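You operate a simulated robot arm through the tools that you are given. There is no shell and no other tool. Be economical: measure what you need, move in short steps, check, and stop when the job is done.

The job below is to be done with a simulated two-armed robot. You get a single attempt, and the scene is never put back.

JOB
Pick up the tall green jar with one hand, pass it to the other hand and put it on the top of the white cube. Set down upright: tall green jar.

The check looks at the end state, three seconds after you hand in, the way a careful person would. Anything else that was tipped, shoved, dropped, spilled or broken makes it a failure.

ROBOT AND FRAMES
Two 7-joint arms with three-finger grippers on one trunk, on a base that drives. Base frame: it is fixed to the floor where the robot stands at the start and does not move with it; the origin is under the middle of the robot, x ahead of it, y to its left, z up. Units: m, rad, N and s.
The left shoulder is at the start at [0.112, 0.126, 0.986], the right one opposite. With the tool pointing down near the work surface each hand reaches from about 0.1 to 0.76 m from the robot's upright axis, wherever it stands, measured 20 degrees to its own side. Places, roughly: top of the white cube [-1, -1, 1.1]. Payload 2.94 kg a hand.
The TCP of each hand is the grasp point between the finger pads, 0.03 m short of the fingertips. In the tool frame z runs along the fingers and y along their closing line. Largest opening 0.128 m; the body of the gripper starts 0.093 m behind the TCP.
Orientation is that of the tool frame in the base frame, as [roll, pitch, yaw] about the fixed x, y, z axes, in that order (R = Rz(yaw) Ry(pitch) Rx(roll)). With the fingers straight down and closing along the base's y, the tool's x points along the base's -x, its y along +y and its z along -z.

CONTROLS
- The arms move only by the tool nudge_tool. It takes "left_commands", "right_commands" or both (then of equal length, played together; a hand with none holds still); each is a list of rows, each an object of numbers (a shift or turn left out is 0, a gripper value left out holds the last): "dx", "dy", "dz": the shift along the tool's x, y, z in units of 40 mm (1.0 is 40 mm); "ax", "ay", "az": the turn, a rotation vector about the tool's x, y, z in units of 6 degrees (1.0 is 6 degrees); "fingers": the opening in per cent of the stroke, from 0 (shut) to 100 (fully open). In form: [{"dx": .., "dy": .., "dz": .., "ax": .., "ay": .., "az": .., "fingers": ..}, ...]. A call has 1 to 20 rows; each row shifts and turns the commanded pose from where the row before left it, along the tool's axes as they then stand. A call with a number of a shift or a turn outside -1 to 1 is refused whole. A row lasts 0.2 s, in which the tool goes at most 0.05 m and 0.15 rad; a call with a longer step from one row to the next is refused whole, and so is a gripper value outside its range. A pose out of reach is approached as far as the arm can. The call stops where the force on the tool passes 40 N (or 10 N more than at its start, if that is more) or the arm is blocked; 0.2 s more then pass. The fingers move at their own pace and stop on an object; they squeeze with about 27 N. The grip force told is the motor's: it shows also when the fingers shut on nothing. Time passes only in rows, and 0.2 s behind the last, so rows that do not move let the fingers close. The reply holds the time, the measured pose of the TCP, the force on the tool along the base axes, the opening and the grip force, in the units named above and with some noise, with the torque about the TCP (base axes, N m) and any sound that the robot's microphone picked up.
- Cameras (640 x 400 px; columns grow to the right, rows downward): "scene" is now at [0.2264, 0.0285, 1.111]; the picture's right is [0.42, -0.91, 0.00], its down [-0.78, -0.37, -0.50] and it looks along [0.45, 0.21, -0.87] (base axes); focal length 295 px, centre (320, 200). "left" rides on the left gripper at [0.069, 0.015, -0.12] in its tool frame; the picture's right is [-0.21, 0.98, 0.00], its down [-0.82, -0.18, -0.54] and it looks along [-0.53, -0.12, 0.84] (tool axes); focal length 251 px, centre (320, 200). "right" rides on the right gripper at [0.069, -0.015, -0.12] in its tool frame; the picture's right is [0.21, 0.98, 0.00], its down [-0.82, 0.18, -0.54] and it looks along [-0.53, 0.12, 0.84] (tool axes); focal length 251 px, centre (320, 200).
- camera(camera): a new picture of that camera. No time passes.
- lift_body(by): slides the trunk up (or, below 0, down) by that many m; the arms and the scene camera ride with it, the base frame stays. It gives what a move gives, with no picture.
- roll_base(legs): drives the robot by 1 to 6 legs, each [ahead, left, turn to the left] in m, m and rad, along the robot's own axes; the way and the turn of a leg run together, so that a leg with both is an arc; at most 1.5 m and 3.142 rad a leg. The arms and the cameras ride along, it lands a little off, and it stops where it bumps. It gives what a move gives.
- turn_head(pan, tilt): turns the head with the scene camera to pan (to the left, within 1.396 rad either way) and tilt (down, from -0.506 to 1.204), counted from straight ahead of the robot. It gives what a move gives.
- point_at(camera, pixels): for up to 12 pixels [column, row] of the newest picture of that camera ("zoom" is the newest enlarged one), the place [x, y, z] in the base frame of the surface seen there, good to about 0.002 m. No time passes.
- enlarge(camera, box): a new picture of the part [left, top, right, bottom] of that camera's present view, enlarged. No time passes.
- sign_off(): hands the job in; it is judged then, once.

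Keep the steps short. Do not move on a guess: measure, check each grasp and each placing, and mend mistakes. In all there are 80 turns and 70 pictures (those below and enlarged ones count). Leave the grippers open and the arms clear of the work at the hand-in unless told otherwise, and finish with a single line.

The tools are called after "Emit:" as name(argument=value, ...) on one line, values as JSON. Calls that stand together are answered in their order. nudge_tool: Moves the arms, as the interface text tells. Its arguments: {"type":"object","properties":{"left_commands":{"type":"array","items":{"type":"object","properties":{"dx":{"type":"number"},"dy":{"type":"number"},"dz":{"type":"number"},"ax":{"type":"number"},"ay":{"type":"number"},"az":{"type":"number"},"fingers":{"type":"number"}}}},"right_commands":{"type":"array","items":{"type":"object","properties":{"dx":{"type":"number"},"dy":{"type":"number"},"dz":{"type":"number"},"ax":{"type":"number"},"ay":{"type":"number"},"az":{"type":"number"},"fingers":{"type":"number"}}}}},"required":[]} The other tools are called the same way: lift_body (by) slides the trunk up or down; roll_base (legs) drives the base; turn_head (pan, tilt) turns the head that bears the scene camera; camera (camera) takes a picture; point_at (camera, pixels) gives the place of the surface under pixels of a picture; enlarge (camera, box) takes an enlarged picture of a part of a camera's view; sign_off () hands the job in.

At the start:

```text
t: 0.0
left_eef_pos: [0.4416, 0.3228, 0.578]
left_orientation: [3.14, 0.0, -3.14]
left_ft_force: [0.0, -0.2, -0.6]
left_wrist_torque: [0.01, -0.02, -0.02]
left_gripper_width: 0.1278
left_grip_force: 0.0
right_eef_pos: [0.681, -0.1203, 0.5943]
right_orientation: [3.141, 0.001, -3.141]
right_ft_force: [-0.7, -0.7, -0.3]
right_wrist_torque: [0.02, 0.0, -0.03]
right_gripper_width: 0.1282
right_grip_force: 0.0
trunk travel left (down, up): [-0.2, 0.347]
robot x, y, heading: [-0.0, 0.0024, -0.003]
head pan, tilt: [0.438, 1.049]
```

scene: 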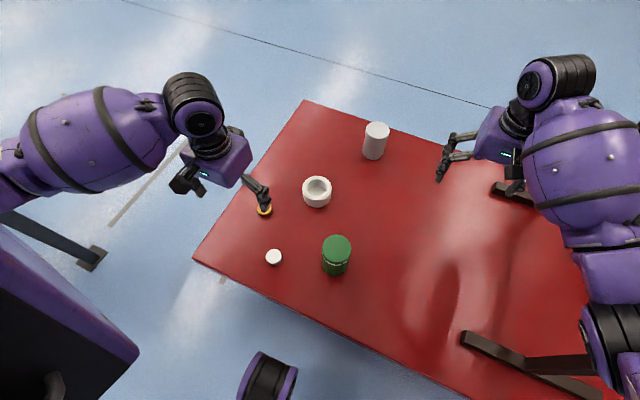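
right: 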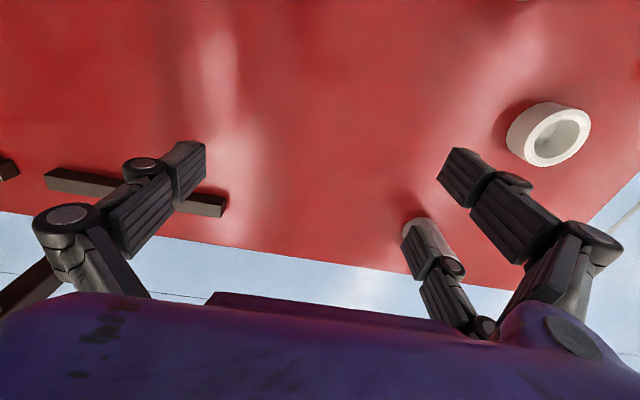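
left: 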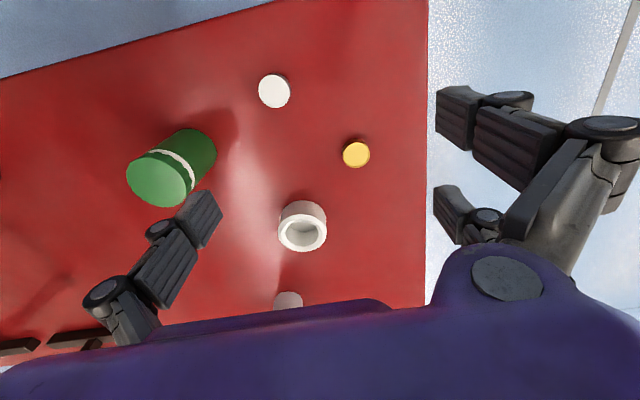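

I see the green jar at about (336,250) in the scene picture. I measure the jar, the table and the neighbours around it.

Emit:
point_at(camera="scene", pixels=[[336, 244], [336, 270], [323, 246], [350, 246], [336, 237], [300, 240], [274, 257], [317, 190], [376, 130], [264, 209], [305, 105], [195, 258]])

Emit:
enlarge(camera="scene", box=[240, 160, 400, 300])

Emit:
point_at(camera="left", pixels=[[160, 180], [130, 170], [186, 180], [160, 157], [178, 160], [200, 140], [100, 200]])

```text
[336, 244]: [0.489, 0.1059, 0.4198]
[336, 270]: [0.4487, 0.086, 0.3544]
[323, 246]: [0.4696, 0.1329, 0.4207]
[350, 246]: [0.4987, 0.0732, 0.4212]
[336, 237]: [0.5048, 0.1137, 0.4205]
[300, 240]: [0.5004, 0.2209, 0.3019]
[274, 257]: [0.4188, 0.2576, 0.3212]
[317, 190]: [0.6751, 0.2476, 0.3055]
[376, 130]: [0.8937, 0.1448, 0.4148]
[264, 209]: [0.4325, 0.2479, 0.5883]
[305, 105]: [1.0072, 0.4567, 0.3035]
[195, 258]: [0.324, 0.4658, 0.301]
```

```text
2.86 times, centred on (320, 230) of scene
```

zoom: 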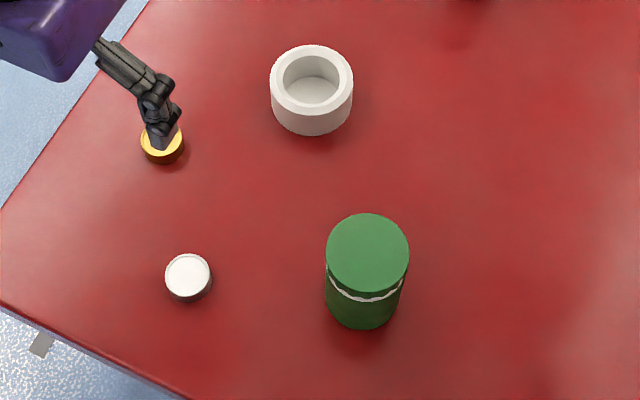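

```text
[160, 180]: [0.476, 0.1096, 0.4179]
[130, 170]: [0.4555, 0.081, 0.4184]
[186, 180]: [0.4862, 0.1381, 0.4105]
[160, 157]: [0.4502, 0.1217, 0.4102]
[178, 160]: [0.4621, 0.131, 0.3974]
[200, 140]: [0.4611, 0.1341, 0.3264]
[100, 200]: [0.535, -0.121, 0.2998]
```

The jar is about 0.066 m wide, from z 0.302 to 0.42. I now look to the right for the cube, and zoom in on the jar with the left camera to see whether it has a lid.

Emit:
enlarge(camera="left", box=[100, 100, 260, 230])

Emit:
turn_head(pan=-1.396, tilt=0.2)

Emit:
camera(camera="scene")

```text
3.08 times, centred on (180, 165) of left
```

zoom: 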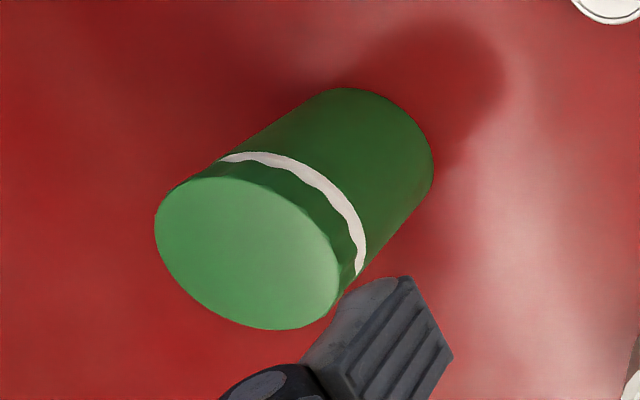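

```text
t: 1.8
left_eef_pos: [0.4404, 0.3234, 0.579]
left_orientation: [3.141, 0.0, 3.14]
left_ft_force: [-0.4, -0.9, -0.1]
left_wrist_torque: [-0.02, 0.02, 0.01]
left_gripper_width: 0.1279
left_grip_force: 0.0
right_eef_pos: [0.6796, -0.1201, 0.5922]
right_orientation: [3.14, -0.003, -3.14]
right_ft_force: [0.0, -0.1, -0.6]
right_wrist_torque: [-0.01, -0.01, -0.01]
right_gripper_width: 0.1283
right_grip_force: 0.1
trunk travel left (down, up): [-0.2, 0.347]
robot x, y, heading: [-0.001, -0.0025, -0.004]
head pan, tilt: [-1.396, 0.201]
```

```text
64 pictures are left
```

scene: 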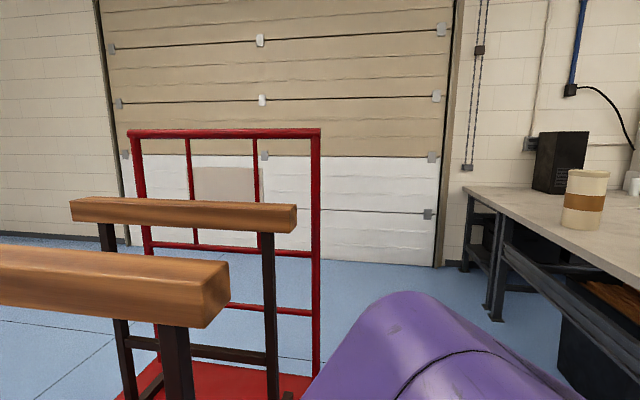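

The cube is probably on the workbench at the right edge (white at 635,186). I measure the bench, the beams and the cup.

Emit:
point_at(camera="scene", pixels=[[636, 186], [585, 230], [470, 190], [585, 172], [620, 262], [295, 215], [225, 275], [75, 208], [560, 160], [10, 265], [300, 385], [318, 135]])

```text
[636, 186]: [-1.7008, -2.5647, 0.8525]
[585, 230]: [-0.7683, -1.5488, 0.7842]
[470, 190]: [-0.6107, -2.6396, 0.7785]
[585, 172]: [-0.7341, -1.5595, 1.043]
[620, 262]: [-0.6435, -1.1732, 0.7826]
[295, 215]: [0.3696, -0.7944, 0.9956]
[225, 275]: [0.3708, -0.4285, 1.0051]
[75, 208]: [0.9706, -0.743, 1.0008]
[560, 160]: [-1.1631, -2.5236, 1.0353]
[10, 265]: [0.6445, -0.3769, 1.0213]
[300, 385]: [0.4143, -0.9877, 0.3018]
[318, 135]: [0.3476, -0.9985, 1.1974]
```

The bench top is at 0.78, and there are beams at z≈1.0 to the right of the robot. First I bring the left hand over the jar at its present height (0.58), then turn it so that the fingers close along x. That leaves room for the right hand later.

Emit:
nudge_tool(left_commands=[{"dx": -0.16, "dy": -0.92, "fingers": 100}, {"dx": -0.16, "dy": -0.92}, {"dx": -0.16, "dy": -0.92}, {"dx": -0.16, "dy": -0.92}, {"dx": -0.16, "dy": -0.92}, {"dx": -0.16, "dy": -0.9}, {"az": 1}, {"az": 1}, {"az": 1}, {"az": 1}, {"az": 1}, {"az": 1}, {"az": 1}, {"az": 1}])

Emit:
camera(camera="left")

```text
t: 4.8
left_eef_pos: [0.4805, 0.1029, 0.5792]
left_orientation: [3.141, 0.001, 2.302]
left_ft_force: [0.3, 0.1, 0.4]
left_wrist_torque: [0.03, 0.0, 0.02]
left_gripper_width: 0.128
left_grip_force: 0.1
right_eef_pos: [0.6786, -0.1193, 0.5932]
right_orientation: [-3.141, 0.001, -3.141]
right_ft_force: [-1.0, 0.7, 0.7]
right_wrist_torque: [0.01, 0.02, 0.0]
right_gripper_width: 0.128
right_grip_force: 0.0
trunk travel left (down, up): [-0.2, 0.347]
robot x, y, heading: [0.0015, -0.002, 0.0]
head pan, tilt: [-1.396, 0.201]
```

```text
63 pictures are left
```

left: 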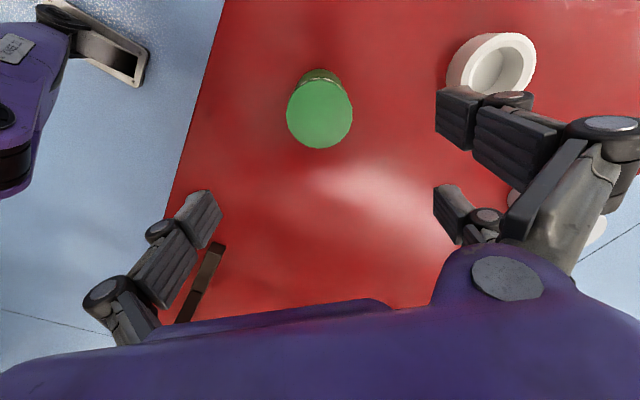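

The jar's top is seen at (320,113). I measure its rim to get the centre.

Emit:
point_at(camera="left", pixels=[[290, 113], [349, 113], [320, 113], [320, 145], [320, 86], [300, 130], [340, 130], [300, 92], [340, 92]])

```text
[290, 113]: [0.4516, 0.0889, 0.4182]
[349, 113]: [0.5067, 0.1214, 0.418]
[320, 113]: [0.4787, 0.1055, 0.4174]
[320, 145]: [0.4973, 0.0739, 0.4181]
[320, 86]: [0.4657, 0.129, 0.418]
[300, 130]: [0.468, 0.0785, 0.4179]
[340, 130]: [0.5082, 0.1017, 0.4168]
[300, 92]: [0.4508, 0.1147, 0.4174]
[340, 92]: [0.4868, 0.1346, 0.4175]
```

The centre is (0.480, 0.104), and the tool is already over it. I finish the turn to 90° and descend to z≈0.388 with the fingers open.

Emit:
nudge_tool(left_commands=[{"az": 1}, {"az": 1}, {"az": 1}, {"az": 1}, {"az": 1}, {"az": 1}, {"az": 1}, {"dz": 0.8}, {"dz": 0.8}, {"dz": 0.8}, {"dz": 0.8}, {"dz": 0.8}, {"dz": 0.8}, {}])

Emit:
camera(camera="left")

```text
t: 7.8
left_eef_pos: [0.4821, 0.1013, 0.3848]
left_orientation: [-3.141, -0.001, 1.569]
left_ft_force: [-0.2, 0.2, -0.7]
left_wrist_torque: [-0.02, -0.01, -0.01]
left_gripper_width: 0.1278
left_grip_force: 0.1
right_eef_pos: [0.679, -0.1209, 0.5942]
right_orientation: [3.142, 0.0, -3.141]
right_ft_force: [-0.3, -1.2, -0.1]
right_wrist_torque: [0.02, -0.02, 0.0]
right_gripper_width: 0.1283
right_grip_force: 0.0
trunk travel left (down, up): [-0.2, 0.347]
robot x, y, heading: [0.0026, 0.0021, -0.002]
head pan, tilt: [-1.396, 0.201]
```

```text
62 pictures are left
```

left: 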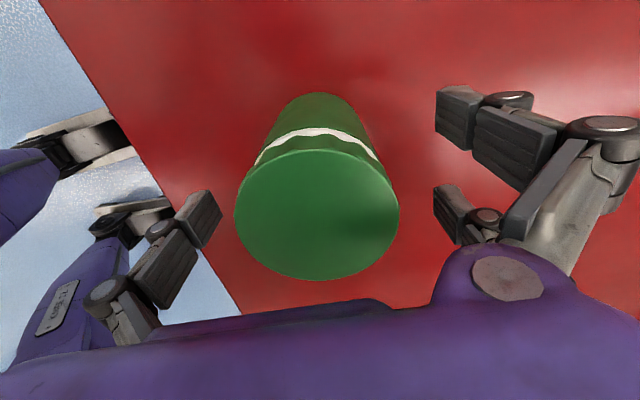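

The jar sits between the pads. I close gently and wait.

Emit:
nudge_tool(left_commands=[{"fingers": 0}, {}, {}, {}, {}])

```text
t: 9.0
left_eef_pos: [0.4812, 0.1019, 0.3851]
left_orientation: [-3.141, 0.0, 1.572]
left_ft_force: [-1.4, 1.2, 0.7]
left_wrist_torque: [-0.03, 0.0, -0.01]
left_gripper_width: 0.0674
left_grip_force: 26.8
right_eef_pos: [0.6798, -0.1213, 0.5939]
right_orientation: [3.141, 0.001, 3.141]
right_ft_force: [-0.3, 0.0, 0.2]
right_wrist_torque: [-0.01, -0.03, 0.02]
right_gripper_width: 0.1281
right_grip_force: 0.1
trunk travel left (down, up): [-0.2, 0.347]
robot x, y, heading: [-0.0014, 0.0002, 0.0]
head pan, tilt: [-1.396, 0.201]
```

It is gripped at 0.067 m width. I lift 0.2 m and check.

Emit:
nudge_tool(left_commands=[{"dz": -0.3}, {"dz": -0.7}, {"dz": -0.8}, {"dz": -0.8}, {"dz": -0.8}, {"dz": -0.8}, {"dz": -0.8}, {}])

Emit:
turn_head(pan=0.0, tilt=0.8)

Emit:
camera(camera="scene")

Emit:
camera(camera="left")

```text
t: 10.8
left_eef_pos: [0.4787, 0.104, 0.5869]
left_orientation: [-3.141, -0.001, 1.571]
left_ft_force: [0.7, 0.2, -4.6]
left_wrist_torque: [-0.01, 0.0, 0.01]
left_gripper_width: 0.067
left_grip_force: 27.0
right_eef_pos: [0.6801, -0.1196, 0.5933]
right_orientation: [-3.141, -0.001, -3.141]
right_ft_force: [0.5, 0.3, -0.4]
right_wrist_torque: [0.02, 0.03, -0.01]
right_gripper_width: 0.1279
right_grip_force: 0.0
trunk travel left (down, up): [-0.2, 0.347]
robot x, y, heading: [0.0029, 0.0003, -0.001]
head pan, tilt: [-1.396, 0.201]
```

```text
t: 12.3
left_eef_pos: [0.4776, 0.1028, 0.5862]
left_orientation: [3.14, 0.001, 1.571]
left_ft_force: [-0.7, -0.3, -4.3]
left_wrist_torque: [0.0, 0.0, 0.01]
left_gripper_width: 0.0667
left_grip_force: 26.6
right_eef_pos: [0.6794, -0.1211, 0.5942]
right_orientation: [-3.14, 0.002, -3.141]
right_ft_force: [0.1, 0.0, 0.3]
right_wrist_torque: [0.05, 0.02, -0.03]
right_gripper_width: 0.128
right_grip_force: 0.1
trunk travel left (down, up): [-0.2, 0.347]
robot x, y, heading: [0.0021, -0.0006, 0.002]
head pan, tilt: [0.0, 0.799]
```

```text
61 pictures are left
```

scene: 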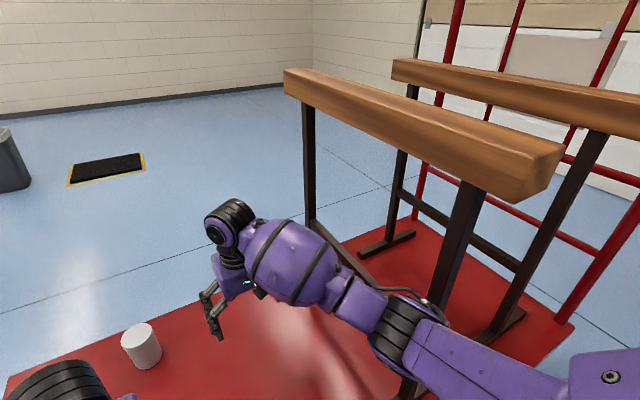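

```text
60 pictures are left
```

left: 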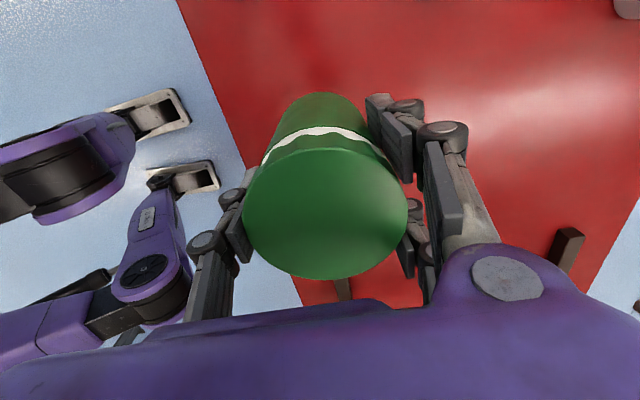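

The jar is held (about 0.45 kg). Before backing away, I check the clearance between the right arm and the trestle legs.

Emit:
point_at(camera="scene", pixels=[[410, 318], [440, 350], [330, 265], [380, 305], [470, 215], [448, 290], [515, 190], [560, 160], [565, 370], [520, 360], [430, 296], [308, 160]])

```text
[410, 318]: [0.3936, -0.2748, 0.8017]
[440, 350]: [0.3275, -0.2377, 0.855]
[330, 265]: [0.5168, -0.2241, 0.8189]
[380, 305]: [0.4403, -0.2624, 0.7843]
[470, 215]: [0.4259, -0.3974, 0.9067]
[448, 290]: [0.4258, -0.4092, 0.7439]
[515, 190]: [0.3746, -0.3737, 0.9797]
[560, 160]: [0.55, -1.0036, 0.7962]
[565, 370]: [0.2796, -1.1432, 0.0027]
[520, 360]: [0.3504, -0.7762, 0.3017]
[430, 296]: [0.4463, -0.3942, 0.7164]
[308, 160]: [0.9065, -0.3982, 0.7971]
```

The right arm clears the legs (y≈-0.28 against -0.39). I look left to see whether I can turn that way.

Emit:
turn_head(pan=1.396, tilt=0.4)

Emit:
camera(camera="scene")

Emit:
turn_head(pan=-1.396, tilt=0.7)

Emit:
camera(camera="scene")

```text
t: 13.9
left_eef_pos: [0.4785, 0.1032, 0.5856]
left_orientation: [3.141, -0.001, 1.572]
left_ft_force: [-0.2, -0.7, -3.8]
left_wrist_torque: [0.02, 0.01, -0.03]
left_gripper_width: 0.067
left_grip_force: 26.8
right_eef_pos: [0.6798, -0.1202, 0.5946]
right_orientation: [-3.141, -0.003, -3.141]
right_ft_force: [-0.4, 0.6, -0.6]
right_wrist_torque: [0.01, 0.02, 0.01]
right_gripper_width: 0.1279
right_grip_force: 0.1
trunk travel left (down, up): [-0.2, 0.347]
robot x, y, heading: [-0.0027, 0.0001, 0.001]
head pan, tilt: [1.396, 0.4]
```

```text
59 pictures are left
```

scene: 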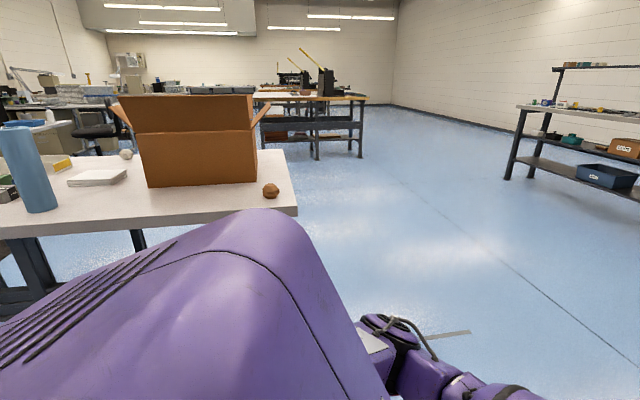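

```text
t: 16.3
left_eef_pos: [0.479, 0.1036, 0.5873]
left_orientation: [-3.141, 0.0, 1.572]
left_ft_force: [-0.2, -0.4, -4.0]
left_wrist_torque: [0.0, 0.01, -0.01]
left_gripper_width: 0.0667
left_grip_force: 27.2
right_eef_pos: [0.6801, -0.1199, 0.5931]
right_orientation: [3.141, 0.0, -3.141]
right_ft_force: [0.1, -0.1, -0.5]
right_wrist_torque: [0.0, 0.01, -0.01]
right_gripper_width: 0.1282
right_grip_force: 0.0
trunk travel left (down, up): [-0.2, 0.347]
robot x, y, heading: [-0.0016, -0.0012, -0.0]
head pan, tilt: [-1.396, 0.7]
```

```text
58 pictures are left
```

scene: 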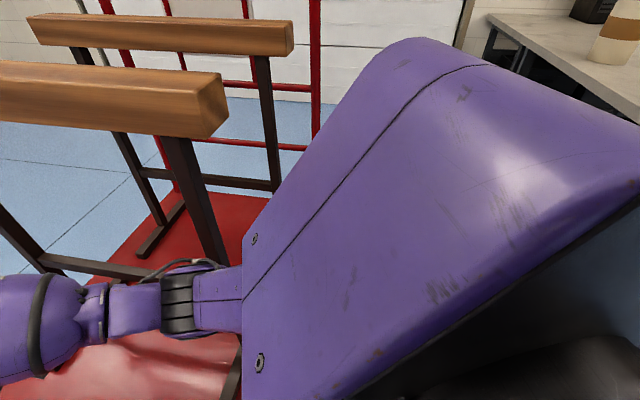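

Benches run behind the robot. I measure the right bench's edge, then look left again to measure there.

Emit:
point_at(camera="scene", pixels=[[560, 65], [600, 86], [632, 104], [495, 30]])

Emit:
turn_head(pan=1.396, tilt=0.4)

Emit:
camera(camera="scene")

Emit:
point_at(camera="scene", pixels=[[296, 212], [240, 212], [150, 223], [40, 235], [5, 237], [270, 190], [40, 205], [200, 185], [280, 160], [500, 180], [350, 155]])

```text
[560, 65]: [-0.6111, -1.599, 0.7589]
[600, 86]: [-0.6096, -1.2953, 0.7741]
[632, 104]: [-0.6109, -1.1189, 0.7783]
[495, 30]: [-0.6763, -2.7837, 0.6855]
```

```text
t: 18.8
left_eef_pos: [0.4785, 0.1037, 0.5873]
left_orientation: [3.142, 0.002, 1.571]
left_ft_force: [-1.1, 0.7, -5.2]
left_wrist_torque: [0.0, -0.03, -0.03]
left_gripper_width: 0.0668
left_grip_force: 27.0
right_eef_pos: [0.6799, -0.1204, 0.5928]
right_orientation: [3.142, 0.001, 3.141]
right_ft_force: [0.0, -0.3, -0.3]
right_wrist_torque: [0.03, 0.03, 0.01]
right_gripper_width: 0.128
right_grip_force: 0.1
trunk travel left (down, up): [-0.2, 0.347]
robot x, y, heading: [0.0011, 0.0006, -0.001]
head pan, tilt: [1.396, 0.4]
```

```text
57 pictures are left
```

scene: 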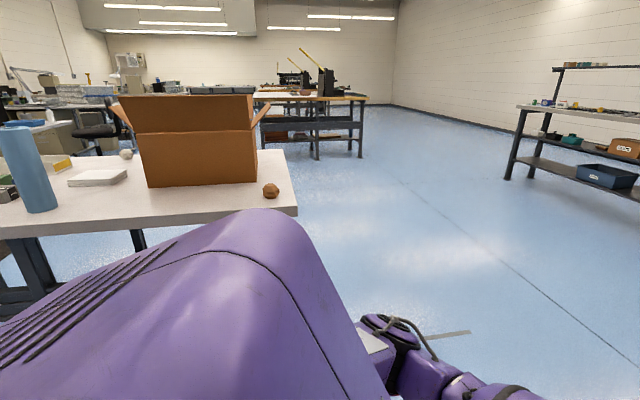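

```text
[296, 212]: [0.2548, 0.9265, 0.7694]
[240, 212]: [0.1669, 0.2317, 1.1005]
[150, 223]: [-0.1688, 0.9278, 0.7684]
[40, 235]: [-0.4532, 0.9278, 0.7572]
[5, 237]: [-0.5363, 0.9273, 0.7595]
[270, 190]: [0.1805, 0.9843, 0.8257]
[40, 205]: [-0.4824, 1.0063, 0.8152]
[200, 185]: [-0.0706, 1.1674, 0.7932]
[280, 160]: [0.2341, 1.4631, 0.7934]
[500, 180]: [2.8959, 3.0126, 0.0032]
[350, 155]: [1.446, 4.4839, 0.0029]
```

Benches: one behind at x<-0.61, one on the left at y>0.93. The trestle is ahead on the right. I back straight off by 0.2 m so the right arm has room for the handover.

Emit:
roll_base(legs=[[-0.2, 0, 0]])

Emit:
turn_head(pan=0.1, tilt=0.9)

Emit:
camera(camera="scene")

```text
t: 20.4
left_eef_pos: [0.2817, 0.103, 0.5875]
left_orientation: [3.14, -0.002, 1.567]
left_ft_force: [-0.3, -0.1, -5.4]
left_wrist_torque: [-0.02, 0.0, 0.0]
left_gripper_width: 0.0668
left_grip_force: 26.8
right_eef_pos: [0.4828, -0.1228, 0.5938]
right_orientation: [3.14, 0.0, 3.138]
right_ft_force: [-0.3, -0.6, 0.6]
right_wrist_torque: [-0.04, -0.05, 0.0]
right_gripper_width: 0.1282
right_grip_force: 0.0
trunk travel left (down, up): [-0.2, 0.347]
robot x, y, heading: [-0.1968, 0.0005, -0.002]
head pan, tilt: [1.396, 0.4]
```

```text
t: 21.9
left_eef_pos: [0.2822, 0.1024, 0.5865]
left_orientation: [-3.14, 0.001, 1.568]
left_ft_force: [-0.4, 0.4, -4.3]
left_wrist_torque: [-0.02, 0.04, 0.01]
left_gripper_width: 0.0667
left_grip_force: 27.2
right_eef_pos: [0.483, -0.1216, 0.5933]
right_orientation: [3.14, 0.0, 3.138]
right_ft_force: [0.1, 0.4, 0.0]
right_wrist_torque: [0.02, 0.01, -0.03]
right_gripper_width: 0.1281
right_grip_force: 0.1
trunk travel left (down, up): [-0.2, 0.347]
robot x, y, heading: [-0.1991, -0.0023, 0.004]
head pan, tilt: [0.099, 0.901]
```

```text
56 pictures are left
```

scene: 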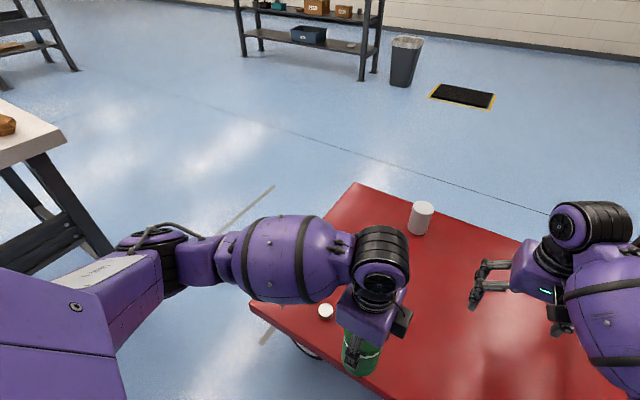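

I move the left hand 0.1 m ahead and turn it 30°. At the same time I yaw the right hand by 60°.

Emit:
nudge_tool(left_commands=[{"dy": 0.83}, {"dy": 0.83}, {"dy": 0.83}, {"az": 1}, {"az": 1}, {"az": 1}, {"az": 1}, {"az": 1}, {}, {}], right_commands=[{"az": -1}, {"az": -1}, {"az": -1}, {"az": -1}, {"az": -1}, {"az": -1}, {"az": -1}, {"az": -1}, {"az": -1}, {"az": -1}])

```text
t: 24.1
left_eef_pos: [0.3812, 0.1023, 0.5864]
left_orientation: [-3.141, -0.001, 1.044]
left_ft_force: [0.3, 0.6, -5.3]
left_wrist_torque: [0.03, 0.01, -0.02]
left_gripper_width: 0.0668
left_grip_force: 26.9
right_eef_pos: [0.4835, -0.1225, 0.5931]
right_orientation: [3.14, -0.001, -2.096]
right_ft_force: [0.3, 0.1, -0.2]
right_wrist_torque: [-0.05, -0.02, 0.01]
right_gripper_width: 0.1279
right_grip_force: 0.1
trunk travel left (down, up): [-0.2, 0.347]
robot x, y, heading: [-0.1957, -0.0023, -0.001]
head pan, tilt: [0.099, 0.901]
```

Next I bring the right hand to a standoff behind the jar along the approach line, and begin pitching it up.

Emit:
nudge_tool(right_commands=[{"dx": 0.155, "dy": 0.835}, {"dx": 0.155, "dy": 0.835}, {"dx": 0.155, "dy": 0.835}, {"dx": 0.155, "dy": 0.835}, {"dx": 0.155, "dy": 0.835}, {"dx": 0.155, "dy": 0.835}, {"ay": -1}, {"ay": -1}, {"ay": -1}, {"ay": -1}, {"ay": -1}])

Emit:
turn_head(pan=0.0, tilt=1.1)

Emit:
camera(camera="scene")

```text
t: 26.4
left_eef_pos: [0.3815, 0.1036, 0.5868]
left_orientation: [-3.142, 0.0, 1.044]
left_ft_force: [0.7, 0.1, -5.2]
left_wrist_torque: [0.02, 0.0, 0.01]
left_gripper_width: 0.0667
left_grip_force: 26.9
right_eef_pos: [0.2905, -0.0531, 0.5932]
right_orientation: [-3.139, 0.526, -2.098]
right_ft_force: [-0.8, 0.0, 0.6]
right_wrist_torque: [-0.01, -0.01, -0.02]
right_gripper_width: 0.1281
right_grip_force: 0.0
trunk travel left (down, up): [-0.2, 0.347]
robot x, y, heading: [-0.1967, -0.0007, -0.001]
head pan, tilt: [0.099, 0.901]
```

```text
t: 27.2
left_eef_pos: [0.3821, 0.1023, 0.5862]
left_orientation: [-3.14, -0.001, 1.044]
left_ft_force: [-0.9, 0.0, -3.7]
left_wrist_torque: [0.04, 0.03, 0.01]
left_gripper_width: 0.0667
left_grip_force: 27.1
right_eef_pos: [0.2904, -0.052, 0.594]
right_orientation: [3.14, 0.522, -2.097]
right_ft_force: [-0.3, 0.4, -0.4]
right_wrist_torque: [-0.05, 0.01, 0.0]
right_gripper_width: 0.1284
right_grip_force: 0.1
trunk travel left (down, up): [-0.2, 0.347]
robot x, y, heading: [-0.1947, 0.0009, -0.007]
head pan, tilt: [0.0, 1.1]
```

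```text
55 pictures are left
```

scene: 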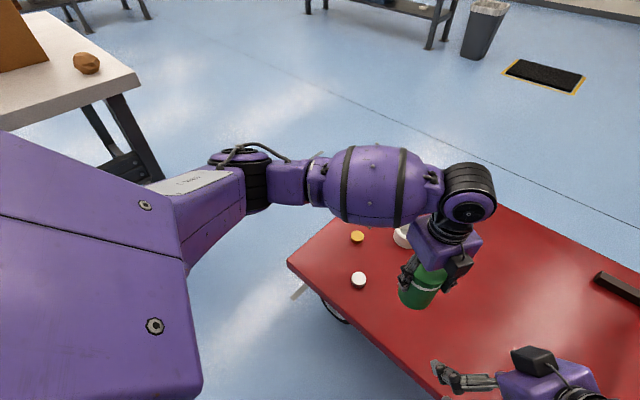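

The view is turned more left than expected, so I pan right for a proper look at both hands.

Emit:
turn_head(pan=-0.3, tilt=1.1)

Emit:
camera(camera="scene")

Emit:
camera(camera="right")

```text
t: 28.0
left_eef_pos: [0.383, 0.1025, 0.5865]
left_orientation: [-3.14, 0.0, 1.044]
left_ft_force: [-0.4, -0.1, -4.2]
left_wrist_torque: [0.01, -0.01, -0.01]
left_gripper_width: 0.0665
left_grip_force: 27.2
right_eef_pos: [0.2914, -0.0533, 0.5934]
right_orientation: [-3.141, 0.521, -2.098]
right_ft_force: [0.1, -0.7, -0.2]
right_wrist_torque: [0.02, -0.03, 0.01]
right_gripper_width: 0.1284
right_grip_force: 0.0
trunk travel left (down, up): [-0.2, 0.347]
robot x, y, heading: [-0.2001, -0.0001, -0.004]
head pan, tilt: [-0.3, 1.1]
```

```text
54 pictures are left
```

scene: 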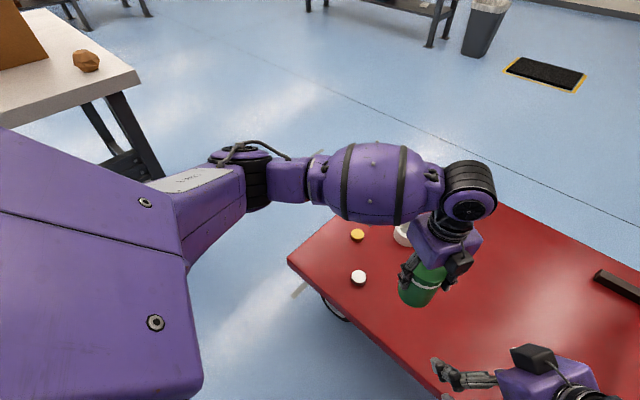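

```text
53 pictures are left
```

right: 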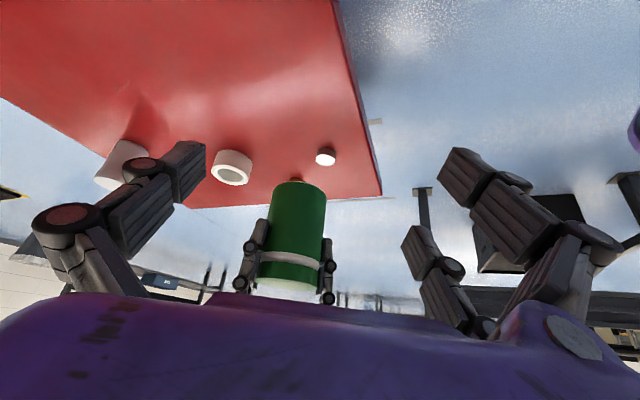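

The head's pan seems to lag, but the right camera shows the jar well, centred at column 292 with the left fingers on its sides. I finish the pitch (40° more) and pan the head further.

Emit:
nudge_tool(right_commands=[{"ay": -1}, {"ay": -1}, {"ay": -1}, {"ay": -1}, {"ay": -1}, {"ay": -1}, {"ay": -0.7}])

Emit:
turn_head(pan=-0.8, tilt=1.0)

Emit:
camera(camera="scene")

Emit:
camera(camera="right")

```text
t: 29.6
left_eef_pos: [0.3829, 0.1031, 0.586]
left_orientation: [3.141, 0.0, 1.044]
left_ft_force: [-0.2, -0.4, -4.6]
left_wrist_torque: [-0.04, 0.01, 0.02]
left_gripper_width: 0.0666
left_grip_force: 26.9
right_eef_pos: [0.2903, -0.0542, 0.594]
right_orientation: [-3.14, 1.225, -2.098]
right_ft_force: [-1.0, 0.0, -0.2]
right_wrist_torque: [0.01, -0.03, -0.02]
right_gripper_width: 0.1279
right_grip_force: 0.0
trunk travel left (down, up): [-0.2, 0.347]
robot x, y, heading: [-0.1976, 0.0061, -0.007]
head pan, tilt: [-0.3, 1.1]
```

```text
t: 30.5
left_eef_pos: [0.3811, 0.1029, 0.5865]
left_orientation: [-3.142, 0.0, 1.043]
left_ft_force: [-0.1, 0.4, -5.0]
left_wrist_torque: [0.03, 0.0, -0.03]
left_gripper_width: 0.0666
left_grip_force: 26.5
right_eef_pos: [0.2903, -0.0544, 0.5942]
right_orientation: [-3.14, 1.223, -2.098]
right_ft_force: [0.0, -0.1, -0.2]
right_wrist_torque: [-0.02, -0.01, 0.02]
right_gripper_width: 0.1279
right_grip_force: 0.0
trunk travel left (down, up): [-0.2, 0.347]
robot x, y, heading: [-0.1974, -0.0001, -0.001]
head pan, tilt: [-0.799, 1.0]
```

```text
52 pictures are left
```

scene: 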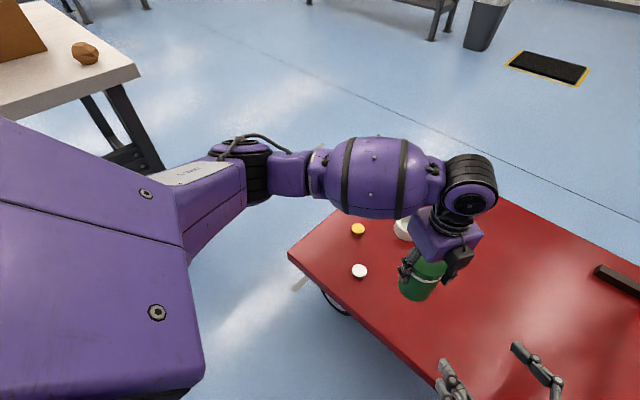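

```text
51 pictures are left
```

right: 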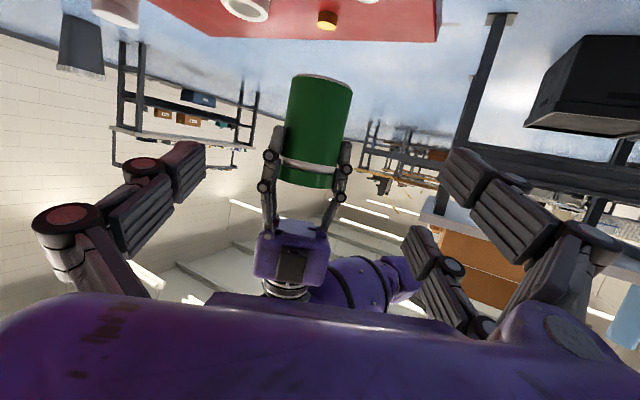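

The right camera hangs below the hand, and its picture is upside down. That would be in the way at the cube, so I roll the right hand about its own axis to bring the camera on top, watching that it follows.

Emit:
nudge_tool(right_commands=[{"az": 1}, {"az": 1}, {"az": 1}, {"az": 1}, {"az": 1}, {"az": 1}, {"az": 1}, {"az": 1}, {"az": 1}, {"az": 1}, {"az": 1}, {"az": 1}, {"az": 1}, {"az": 1}, {"az": 1}])

```text
t: 33.7
left_eef_pos: [0.3822, 0.1028, 0.5873]
left_orientation: [3.141, 0.0, 1.044]
left_ft_force: [0.1, -0.2, -5.3]
left_wrist_torque: [0.04, 0.04, 0.01]
left_gripper_width: 0.0667
left_grip_force: 27.2
right_eef_pos: [0.2917, -0.0529, 0.5927]
right_orientation: [1.916, -0.002, 2.614]
right_ft_force: [0.2, 0.3, -0.4]
right_wrist_torque: [0.01, 0.01, 0.02]
right_gripper_width: 0.1279
right_grip_force: 0.0
trunk travel left (down, up): [-0.2, 0.347]
robot x, y, heading: [-0.195, 0.0005, -0.002]
head pan, tilt: [-0.799, 1.0]
```

It follows. I roll the remaining 90°.

Emit:
nudge_tool(right_commands=[{"az": 1}, {"az": 1}, {"az": 1}, {"az": 1}, {"az": 1}, {"az": 1}, {"az": 1}, {"az": 1}, {"az": 1}, {"az": 1}, {"az": 1}, {"az": 1}, {"az": 1}, {"az": 1}, {"az": 1}])

Emit:
camera(camera="right")

```text
t: 36.9
left_eef_pos: [0.3821, 0.1017, 0.5865]
left_orientation: [-3.141, 0.0, 1.044]
left_ft_force: [-0.2, 0.3, -5.2]
left_wrist_torque: [0.04, 0.0, 0.03]
left_gripper_width: 0.0667
left_grip_force: 27.3
right_eef_pos: [0.2906, -0.0546, 0.5934]
right_orientation: [-3.137, -1.225, 1.037]
right_ft_force: [0.1, -0.4, 0.8]
right_wrist_torque: [0.0, -0.01, 0.0]
right_gripper_width: 0.1283
right_grip_force: 0.1
trunk travel left (down, up): [-0.2, 0.347]
robot x, y, heading: [-0.2004, 0.0022, -0.005]
head pan, tilt: [-0.799, 1.0]
```

```text
50 pictures are left
```

right: 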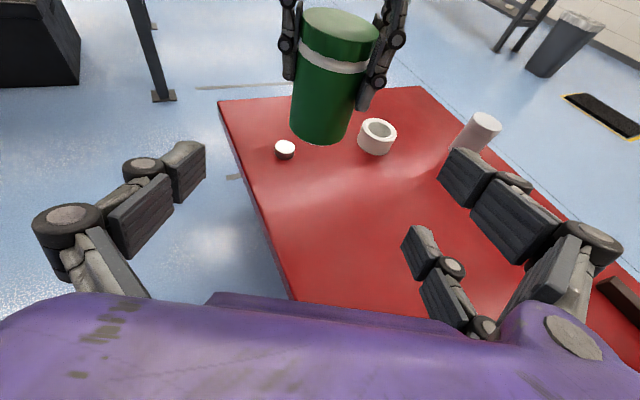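

Now the camera is on top and sees the jar. I measure the jar's edges and the left fingertips.

Emit:
point_at(camera="right", pixels=[[292, 125], [322, 130], [348, 130], [321, 140], [300, 80], [330, 85], [356, 90], [340, 25], [290, 72], [363, 105], [305, 22], [376, 30]])

```text
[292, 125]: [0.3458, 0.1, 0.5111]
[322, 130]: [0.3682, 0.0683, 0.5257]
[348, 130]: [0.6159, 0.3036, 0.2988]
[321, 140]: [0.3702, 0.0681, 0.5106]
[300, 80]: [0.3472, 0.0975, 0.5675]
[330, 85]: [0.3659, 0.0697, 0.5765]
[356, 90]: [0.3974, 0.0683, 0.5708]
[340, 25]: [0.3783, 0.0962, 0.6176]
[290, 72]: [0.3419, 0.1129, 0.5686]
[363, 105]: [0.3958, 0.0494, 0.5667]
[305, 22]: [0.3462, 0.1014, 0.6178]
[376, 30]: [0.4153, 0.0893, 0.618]
```

The jar axis is at (0.382, 0.102), its bottom at z≈0.503 and the left fingertips at z≈0.56. I approach most of the way with the right hand, then check.

Emit:
nudge_tool(right_commands=[{"dx": 0.1, "dz": 0.8, "fingers": 100}, {"dz": 0.8}, {"dz": 0.8}, {"dz": 0.6}, {"dz": 0.6}])

Emit:
camera(camera="right")

Emit:
camera(camera="scene")

```text
t: 38.1
left_eef_pos: [0.3822, 0.103, 0.5861]
left_orientation: [-3.141, 0.001, 1.044]
left_ft_force: [-0.6, 0.0, -4.5]
left_wrist_torque: [0.01, 0.03, 0.01]
left_gripper_width: 0.0666
left_grip_force: 27.3
right_eef_pos: [0.3592, 0.0647, 0.5475]
right_orientation: [3.138, -1.225, 1.048]
right_ft_force: [0.4, -0.5, -0.2]
right_wrist_torque: [-0.01, 0.01, 0.01]
right_gripper_width: 0.128
right_grip_force: 0.1
trunk travel left (down, up): [-0.2, 0.347]
robot x, y, heading: [-0.1988, 0.002, -0.004]
head pan, tilt: [-0.799, 1.0]
```

```text
49 pictures are left
```

right: 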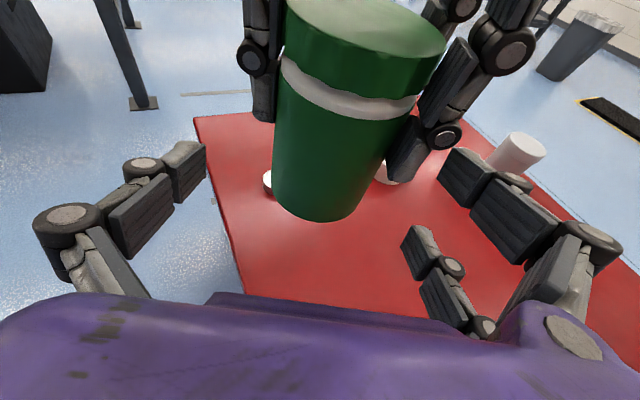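

```text
48 pictures are left
```

scene: 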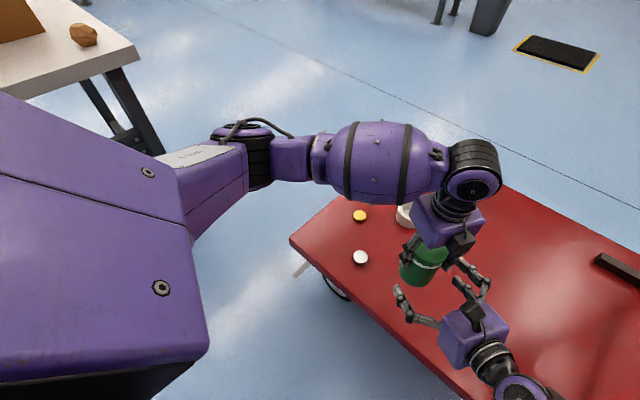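

Both right fingers straddle the jar below the left fingertips, with no contact. I make the last 46 mm along the fingers.

Emit:
nudge_tool(right_commands=[{"dz": 0.4}, {"dz": 0.4}, {"dz": 0.35}, {}])

Emit:
camera(camera="right")

Emit:
enlarge(camera="scene", box=[360, 180, 540, 340])

```text
t: 39.1
left_eef_pos: [0.3822, 0.1022, 0.5866]
left_orientation: [-3.14, -0.001, 1.044]
left_ft_force: [-0.1, 0.2, -5.0]
left_wrist_torque: [0.0, 0.05, 0.03]
left_gripper_width: 0.0669
left_grip_force: 26.7
right_eef_pos: [0.3806, 0.1036, 0.5314]
right_orientation: [3.14, -1.224, 1.046]
right_ft_force: [0.4, 0.3, 0.4]
right_wrist_torque: [0.01, -0.01, 0.03]
right_gripper_width: 0.1279
right_grip_force: 0.0
trunk travel left (down, up): [-0.2, 0.347]
robot x, y, heading: [-0.197, -0.002, -0.004]
head pan, tilt: [-0.799, 1.0]
```

```text
47 pictures are left
```

right: 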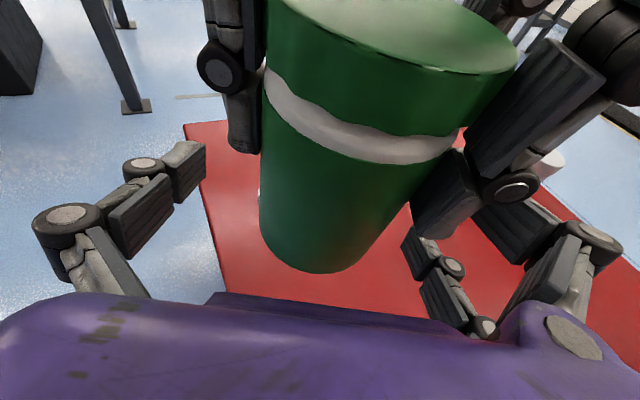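

```text
2.50 times, centred on (450, 260) of scene
```

zoom: 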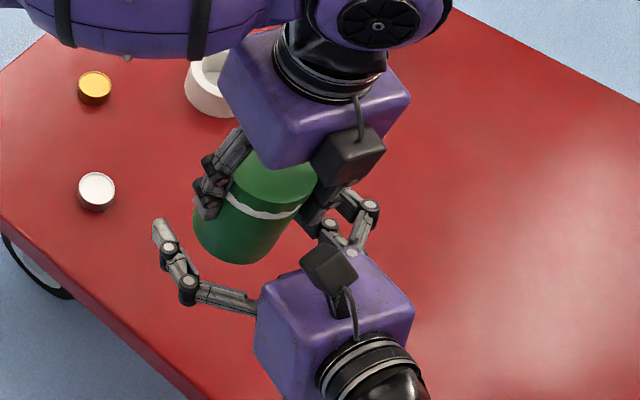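

The poses match: right TCP (0.381, 0.104, 0.531), with the jar axis between the fingers. I close the right fingers.

Emit:
nudge_tool(right_commands=[{"fingers": 0}, {}, {}, {}, {}])

Emit:
camera(camera="right")

Emit:
enlarge(camera="scene", box=[360, 180, 540, 340])

```text
t: 40.3
left_eef_pos: [0.3782, 0.1049, 0.5841]
left_orientation: [-3.13, -0.002, 1.046]
left_ft_force: [-2.9, 0.8, -1.6]
left_wrist_torque: [-0.75, -0.96, -0.44]
left_gripper_width: 0.0667
left_grip_force: 26.8
right_eef_pos: [0.382, 0.0989, 0.5298]
right_orientation: [-3.136, -1.222, 1.029]
right_ft_force: [2.1, -0.4, -3.8]
right_wrist_torque: [0.82, 1.09, 0.42]
right_gripper_width: 0.0814
right_grip_force: 27.4
trunk travel left (down, up): [-0.2, 0.347]
robot x, y, heading: [-0.1986, 0.0008, -0.007]
head pan, tilt: [-0.799, 1.0]
stopped in row 5 (right hand): the force on the tool passed its limit at 40 N (the readings are from after the stop); the commanded pose is now the measured one
```

```text
45 pictures are left
```

right: 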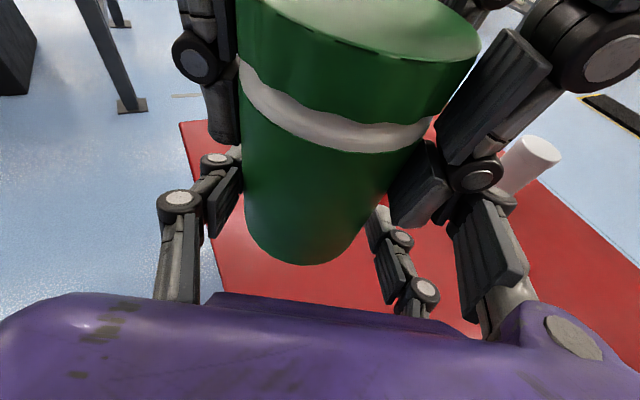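

```text
2.50 times, centred on (450, 260) of scene
```

zoom: 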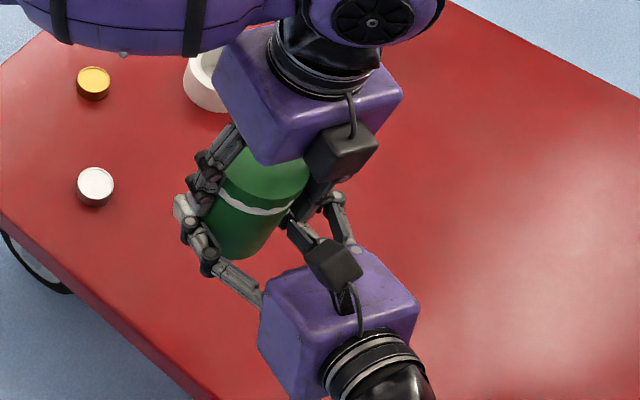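

The right fingers stopped at 0.081 m, not 0.067 — the upper right finger (490,240) is on the left hand's finger, not on the jar. I measure the finger positions.

Emit:
point_at(camera="right", pixels=[[490, 240], [480, 215], [515, 255], [378, 220], [388, 255], [405, 240], [225, 190], [213, 160], [425, 185], [410, 205], [222, 120], [300, 255]])

```text
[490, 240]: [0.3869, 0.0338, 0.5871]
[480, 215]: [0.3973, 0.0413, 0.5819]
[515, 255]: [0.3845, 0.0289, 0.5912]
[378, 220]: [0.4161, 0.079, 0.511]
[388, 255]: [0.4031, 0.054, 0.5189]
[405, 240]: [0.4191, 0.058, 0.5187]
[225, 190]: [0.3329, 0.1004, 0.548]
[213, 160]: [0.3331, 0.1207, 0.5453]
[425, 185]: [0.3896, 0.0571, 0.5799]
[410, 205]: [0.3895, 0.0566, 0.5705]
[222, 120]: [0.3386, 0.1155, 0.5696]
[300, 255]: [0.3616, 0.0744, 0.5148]
```

The gripper has a single finger on one side and a pair, about ±0.03 m apart, on the other. The upper one of the pair meets the left hand, so the right hand can't hold low on the jar while the left holds this deep. I open the right hand and back off.

Emit:
nudge_tool(right_commands=[{"fingers": 100}, {}, {}, {}, {"dz": -0.5}, {"dz": -0.8}, {"dz": -0.8}, {"dz": -0.8}, {"dz": -0.8}, {"dz": -0.8}])

Emit:
camera(camera="right")

```text
t: 42.5
left_eef_pos: [0.3788, 0.1043, 0.5861]
left_orientation: [-3.131, -0.004, 1.045]
left_ft_force: [0.0, 0.1, -5.1]
left_wrist_torque: [-0.03, -0.01, 0.04]
left_gripper_width: 0.0666
left_grip_force: 26.8
right_eef_pos: [0.2966, -0.0471, 0.5929]
right_orientation: [3.137, -1.223, 1.04]
right_ft_force: [0.1, -0.2, 0.4]
right_wrist_torque: [-0.02, -0.01, -0.02]
right_gripper_width: 0.1278
right_grip_force: 0.1
trunk travel left (down, up): [-0.2, 0.347]
robot x, y, heading: [-0.1972, 0.0043, -0.006]
head pan, tilt: [-0.799, 1.0]
```

```text
43 pictures are left
```

right: 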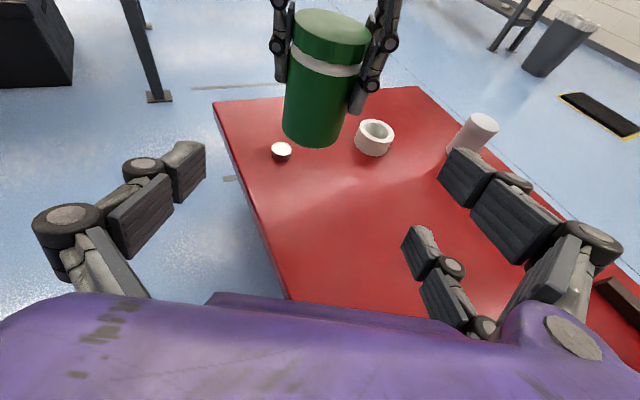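

The jar is still well held. I try the head fully to the right to see whether it responds.

Emit:
turn_head(pan=-1.396, tilt=0.3)

Emit:
camera(camera="scene")

```text
t: 43.6
left_eef_pos: [0.38, 0.1062, 0.5856]
left_orientation: [-3.131, -0.003, 1.044]
left_ft_force: [-0.5, -0.4, -4.6]
left_wrist_torque: [-0.02, 0.01, 0.03]
left_gripper_width: 0.0667
left_grip_force: 26.8
right_eef_pos: [0.2981, -0.0464, 0.5929]
right_orientation: [3.137, -1.224, 1.039]
right_ft_force: [0.2, 0.1, -0.5]
right_wrist_torque: [0.01, 0.01, -0.01]
right_gripper_width: 0.1282
right_grip_force: 0.3
trunk travel left (down, up): [-0.2, 0.347]
robot x, y, heading: [-0.194, 0.0014, -0.009]
head pan, tilt: [-1.396, 0.3]
```

```text
42 pictures are left
```

scene: 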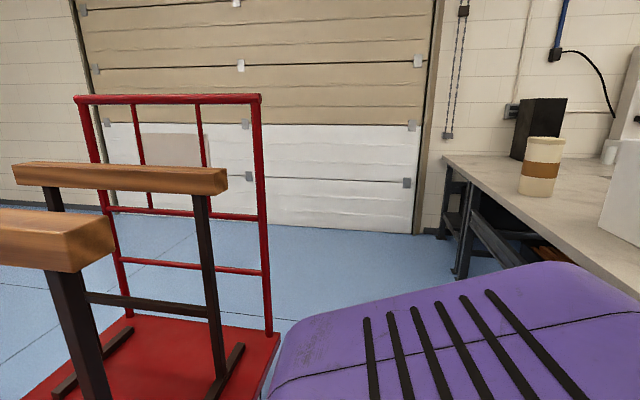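

The head works here. At the right edge a white box corner shows, around (620,150) to (605,235). I measure it.

Emit:
point_at(camera="scene", pixels=[[620, 150], [630, 145], [630, 200], [606, 225], [635, 240], [618, 142], [610, 152], [540, 140]])

```text
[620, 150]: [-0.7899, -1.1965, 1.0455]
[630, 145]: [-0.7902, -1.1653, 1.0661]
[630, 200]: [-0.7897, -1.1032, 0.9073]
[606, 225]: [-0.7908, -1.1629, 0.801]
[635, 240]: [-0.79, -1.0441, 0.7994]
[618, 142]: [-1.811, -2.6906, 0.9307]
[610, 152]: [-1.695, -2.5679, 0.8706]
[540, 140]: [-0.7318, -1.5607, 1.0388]
```

The cube is about 0.32 m wide: front face at x≈-0.79, right side at y≈-1.20, top at about 1.1. So I can set the jar near its front edge with a level side grip. For that the left hand must hold only the top 2 cm. I carry the jar forward, set it back on the table at about its old place, and re-grip it higher.

Emit:
nudge_tool(left_commands=[{"dx": 0.42, "dy": 0.72}, {"dx": 0.42, "dy": 0.72}, {"dx": 0.42, "dy": 0.72}, {"dz": 0.8}, {"dz": 0.8}, {"dz": 0.8}, {"dz": 0.8}, {"dz": 0.8}, {"dz": 0.4}, {"dz": 0.3}, {}])

Emit:
camera(camera="right")

```text
t: 46.0
left_eef_pos: [0.4766, 0.1067, 0.3965]
left_orientation: [-3.13, -0.002, 1.045]
left_ft_force: [-0.1, 1.1, -4.7]
left_wrist_torque: [0.0, 0.01, 0.0]
left_gripper_width: 0.0665
left_grip_force: 27.2
right_eef_pos: [0.2966, -0.0475, 0.5923]
right_orientation: [3.136, -1.224, 1.038]
right_ft_force: [-0.2, 0.2, 0.1]
right_wrist_torque: [-0.01, -0.03, 0.01]
right_gripper_width: 0.1279
right_grip_force: 0.0
trunk travel left (down, up): [-0.2, 0.347]
robot x, y, heading: [-0.1976, 0.0031, -0.008]
head pan, tilt: [-1.396, 0.3]
```

```text
41 pictures are left
```

right: 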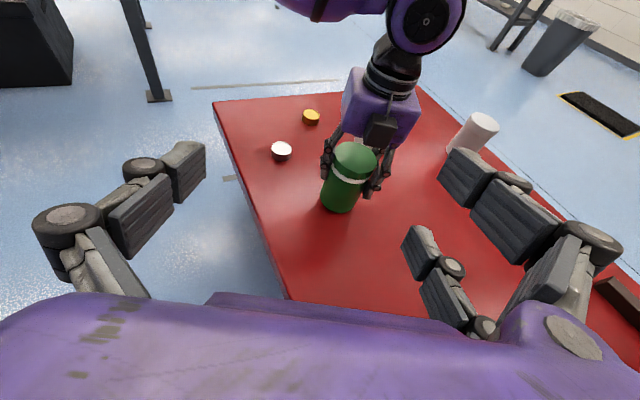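

The jar is about 1 cm above the table and well inside it. I lower it slowly until the force shows contact.

Emit:
nudge_tool(left_commands=[{"dz": 0.1}, {"dz": 0.08}, {"dz": 0.06}, {"dz": 0.04}, {}])

```text
t: 47.2
left_eef_pos: [0.4782, 0.106, 0.3868]
left_orientation: [-3.133, -0.005, 1.045]
left_ft_force: [-1.2, 0.2, 1.3]
left_wrist_torque: [-0.16, -0.06, -0.04]
left_gripper_width: 0.0667
left_grip_force: 26.8
right_eef_pos: [0.2974, -0.0482, 0.5938]
right_orientation: [3.134, -1.223, 1.039]
right_ft_force: [-0.3, -0.1, -0.4]
right_wrist_torque: [-0.02, -0.01, -0.03]
right_gripper_width: 0.1281
right_grip_force: 0.1
trunk travel left (down, up): [-0.2, 0.347]
robot x, y, heading: [-0.1985, 0.0008, -0.002]
head pan, tilt: [-1.396, 0.3]
```

It stands on the table (the weight is off the tool). I open the left hand and raise it by 39 mm.

Emit:
nudge_tool(left_commands=[{"fingers": 75}, {}, {}, {"dz": -0.3}, {"dz": -0.35}, {"dz": -0.33}, {}])

Emit:
camera(camera="left")

Emit:
camera(camera="right")

```text
t: 48.8
left_eef_pos: [0.4769, 0.1058, 0.4249]
left_orientation: [-3.132, -0.005, 1.046]
left_ft_force: [0.3, -0.1, 0.9]
left_wrist_torque: [0.03, 0.02, 0.03]
left_gripper_width: 0.0962
left_grip_force: 0.1
right_eef_pos: [0.2976, -0.0481, 0.5914]
right_orientation: [3.135, -1.223, 1.038]
right_ft_force: [-0.2, 0.1, 0.2]
right_wrist_torque: [-0.02, 0.04, 0.0]
right_gripper_width: 0.1281
right_grip_force: 0.1
trunk travel left (down, up): [-0.2, 0.347]
robot x, y, heading: [-0.1985, -0.0005, -0.001]
head pan, tilt: [-1.396, 0.3]
```

```text
40 pictures are left
```

left: 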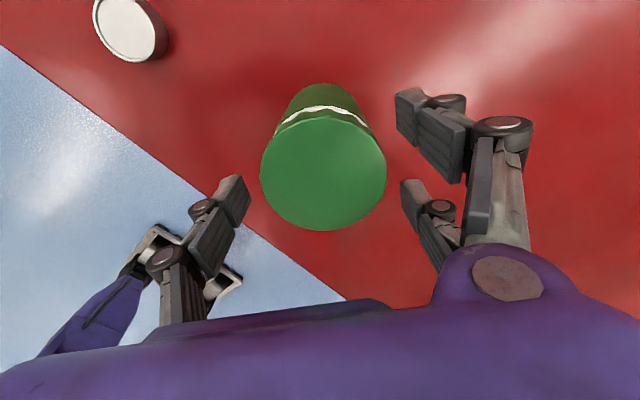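

```text
39 pictures are left
```

right: 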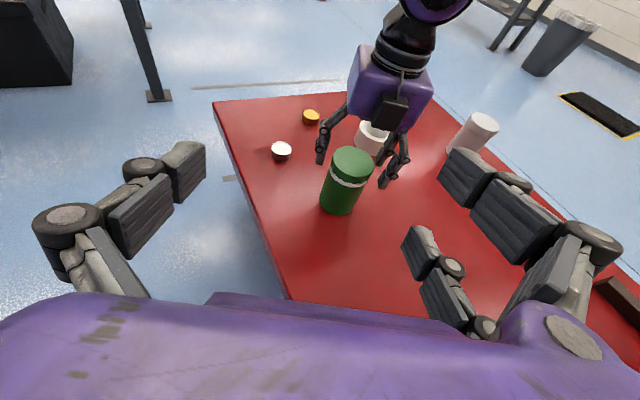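

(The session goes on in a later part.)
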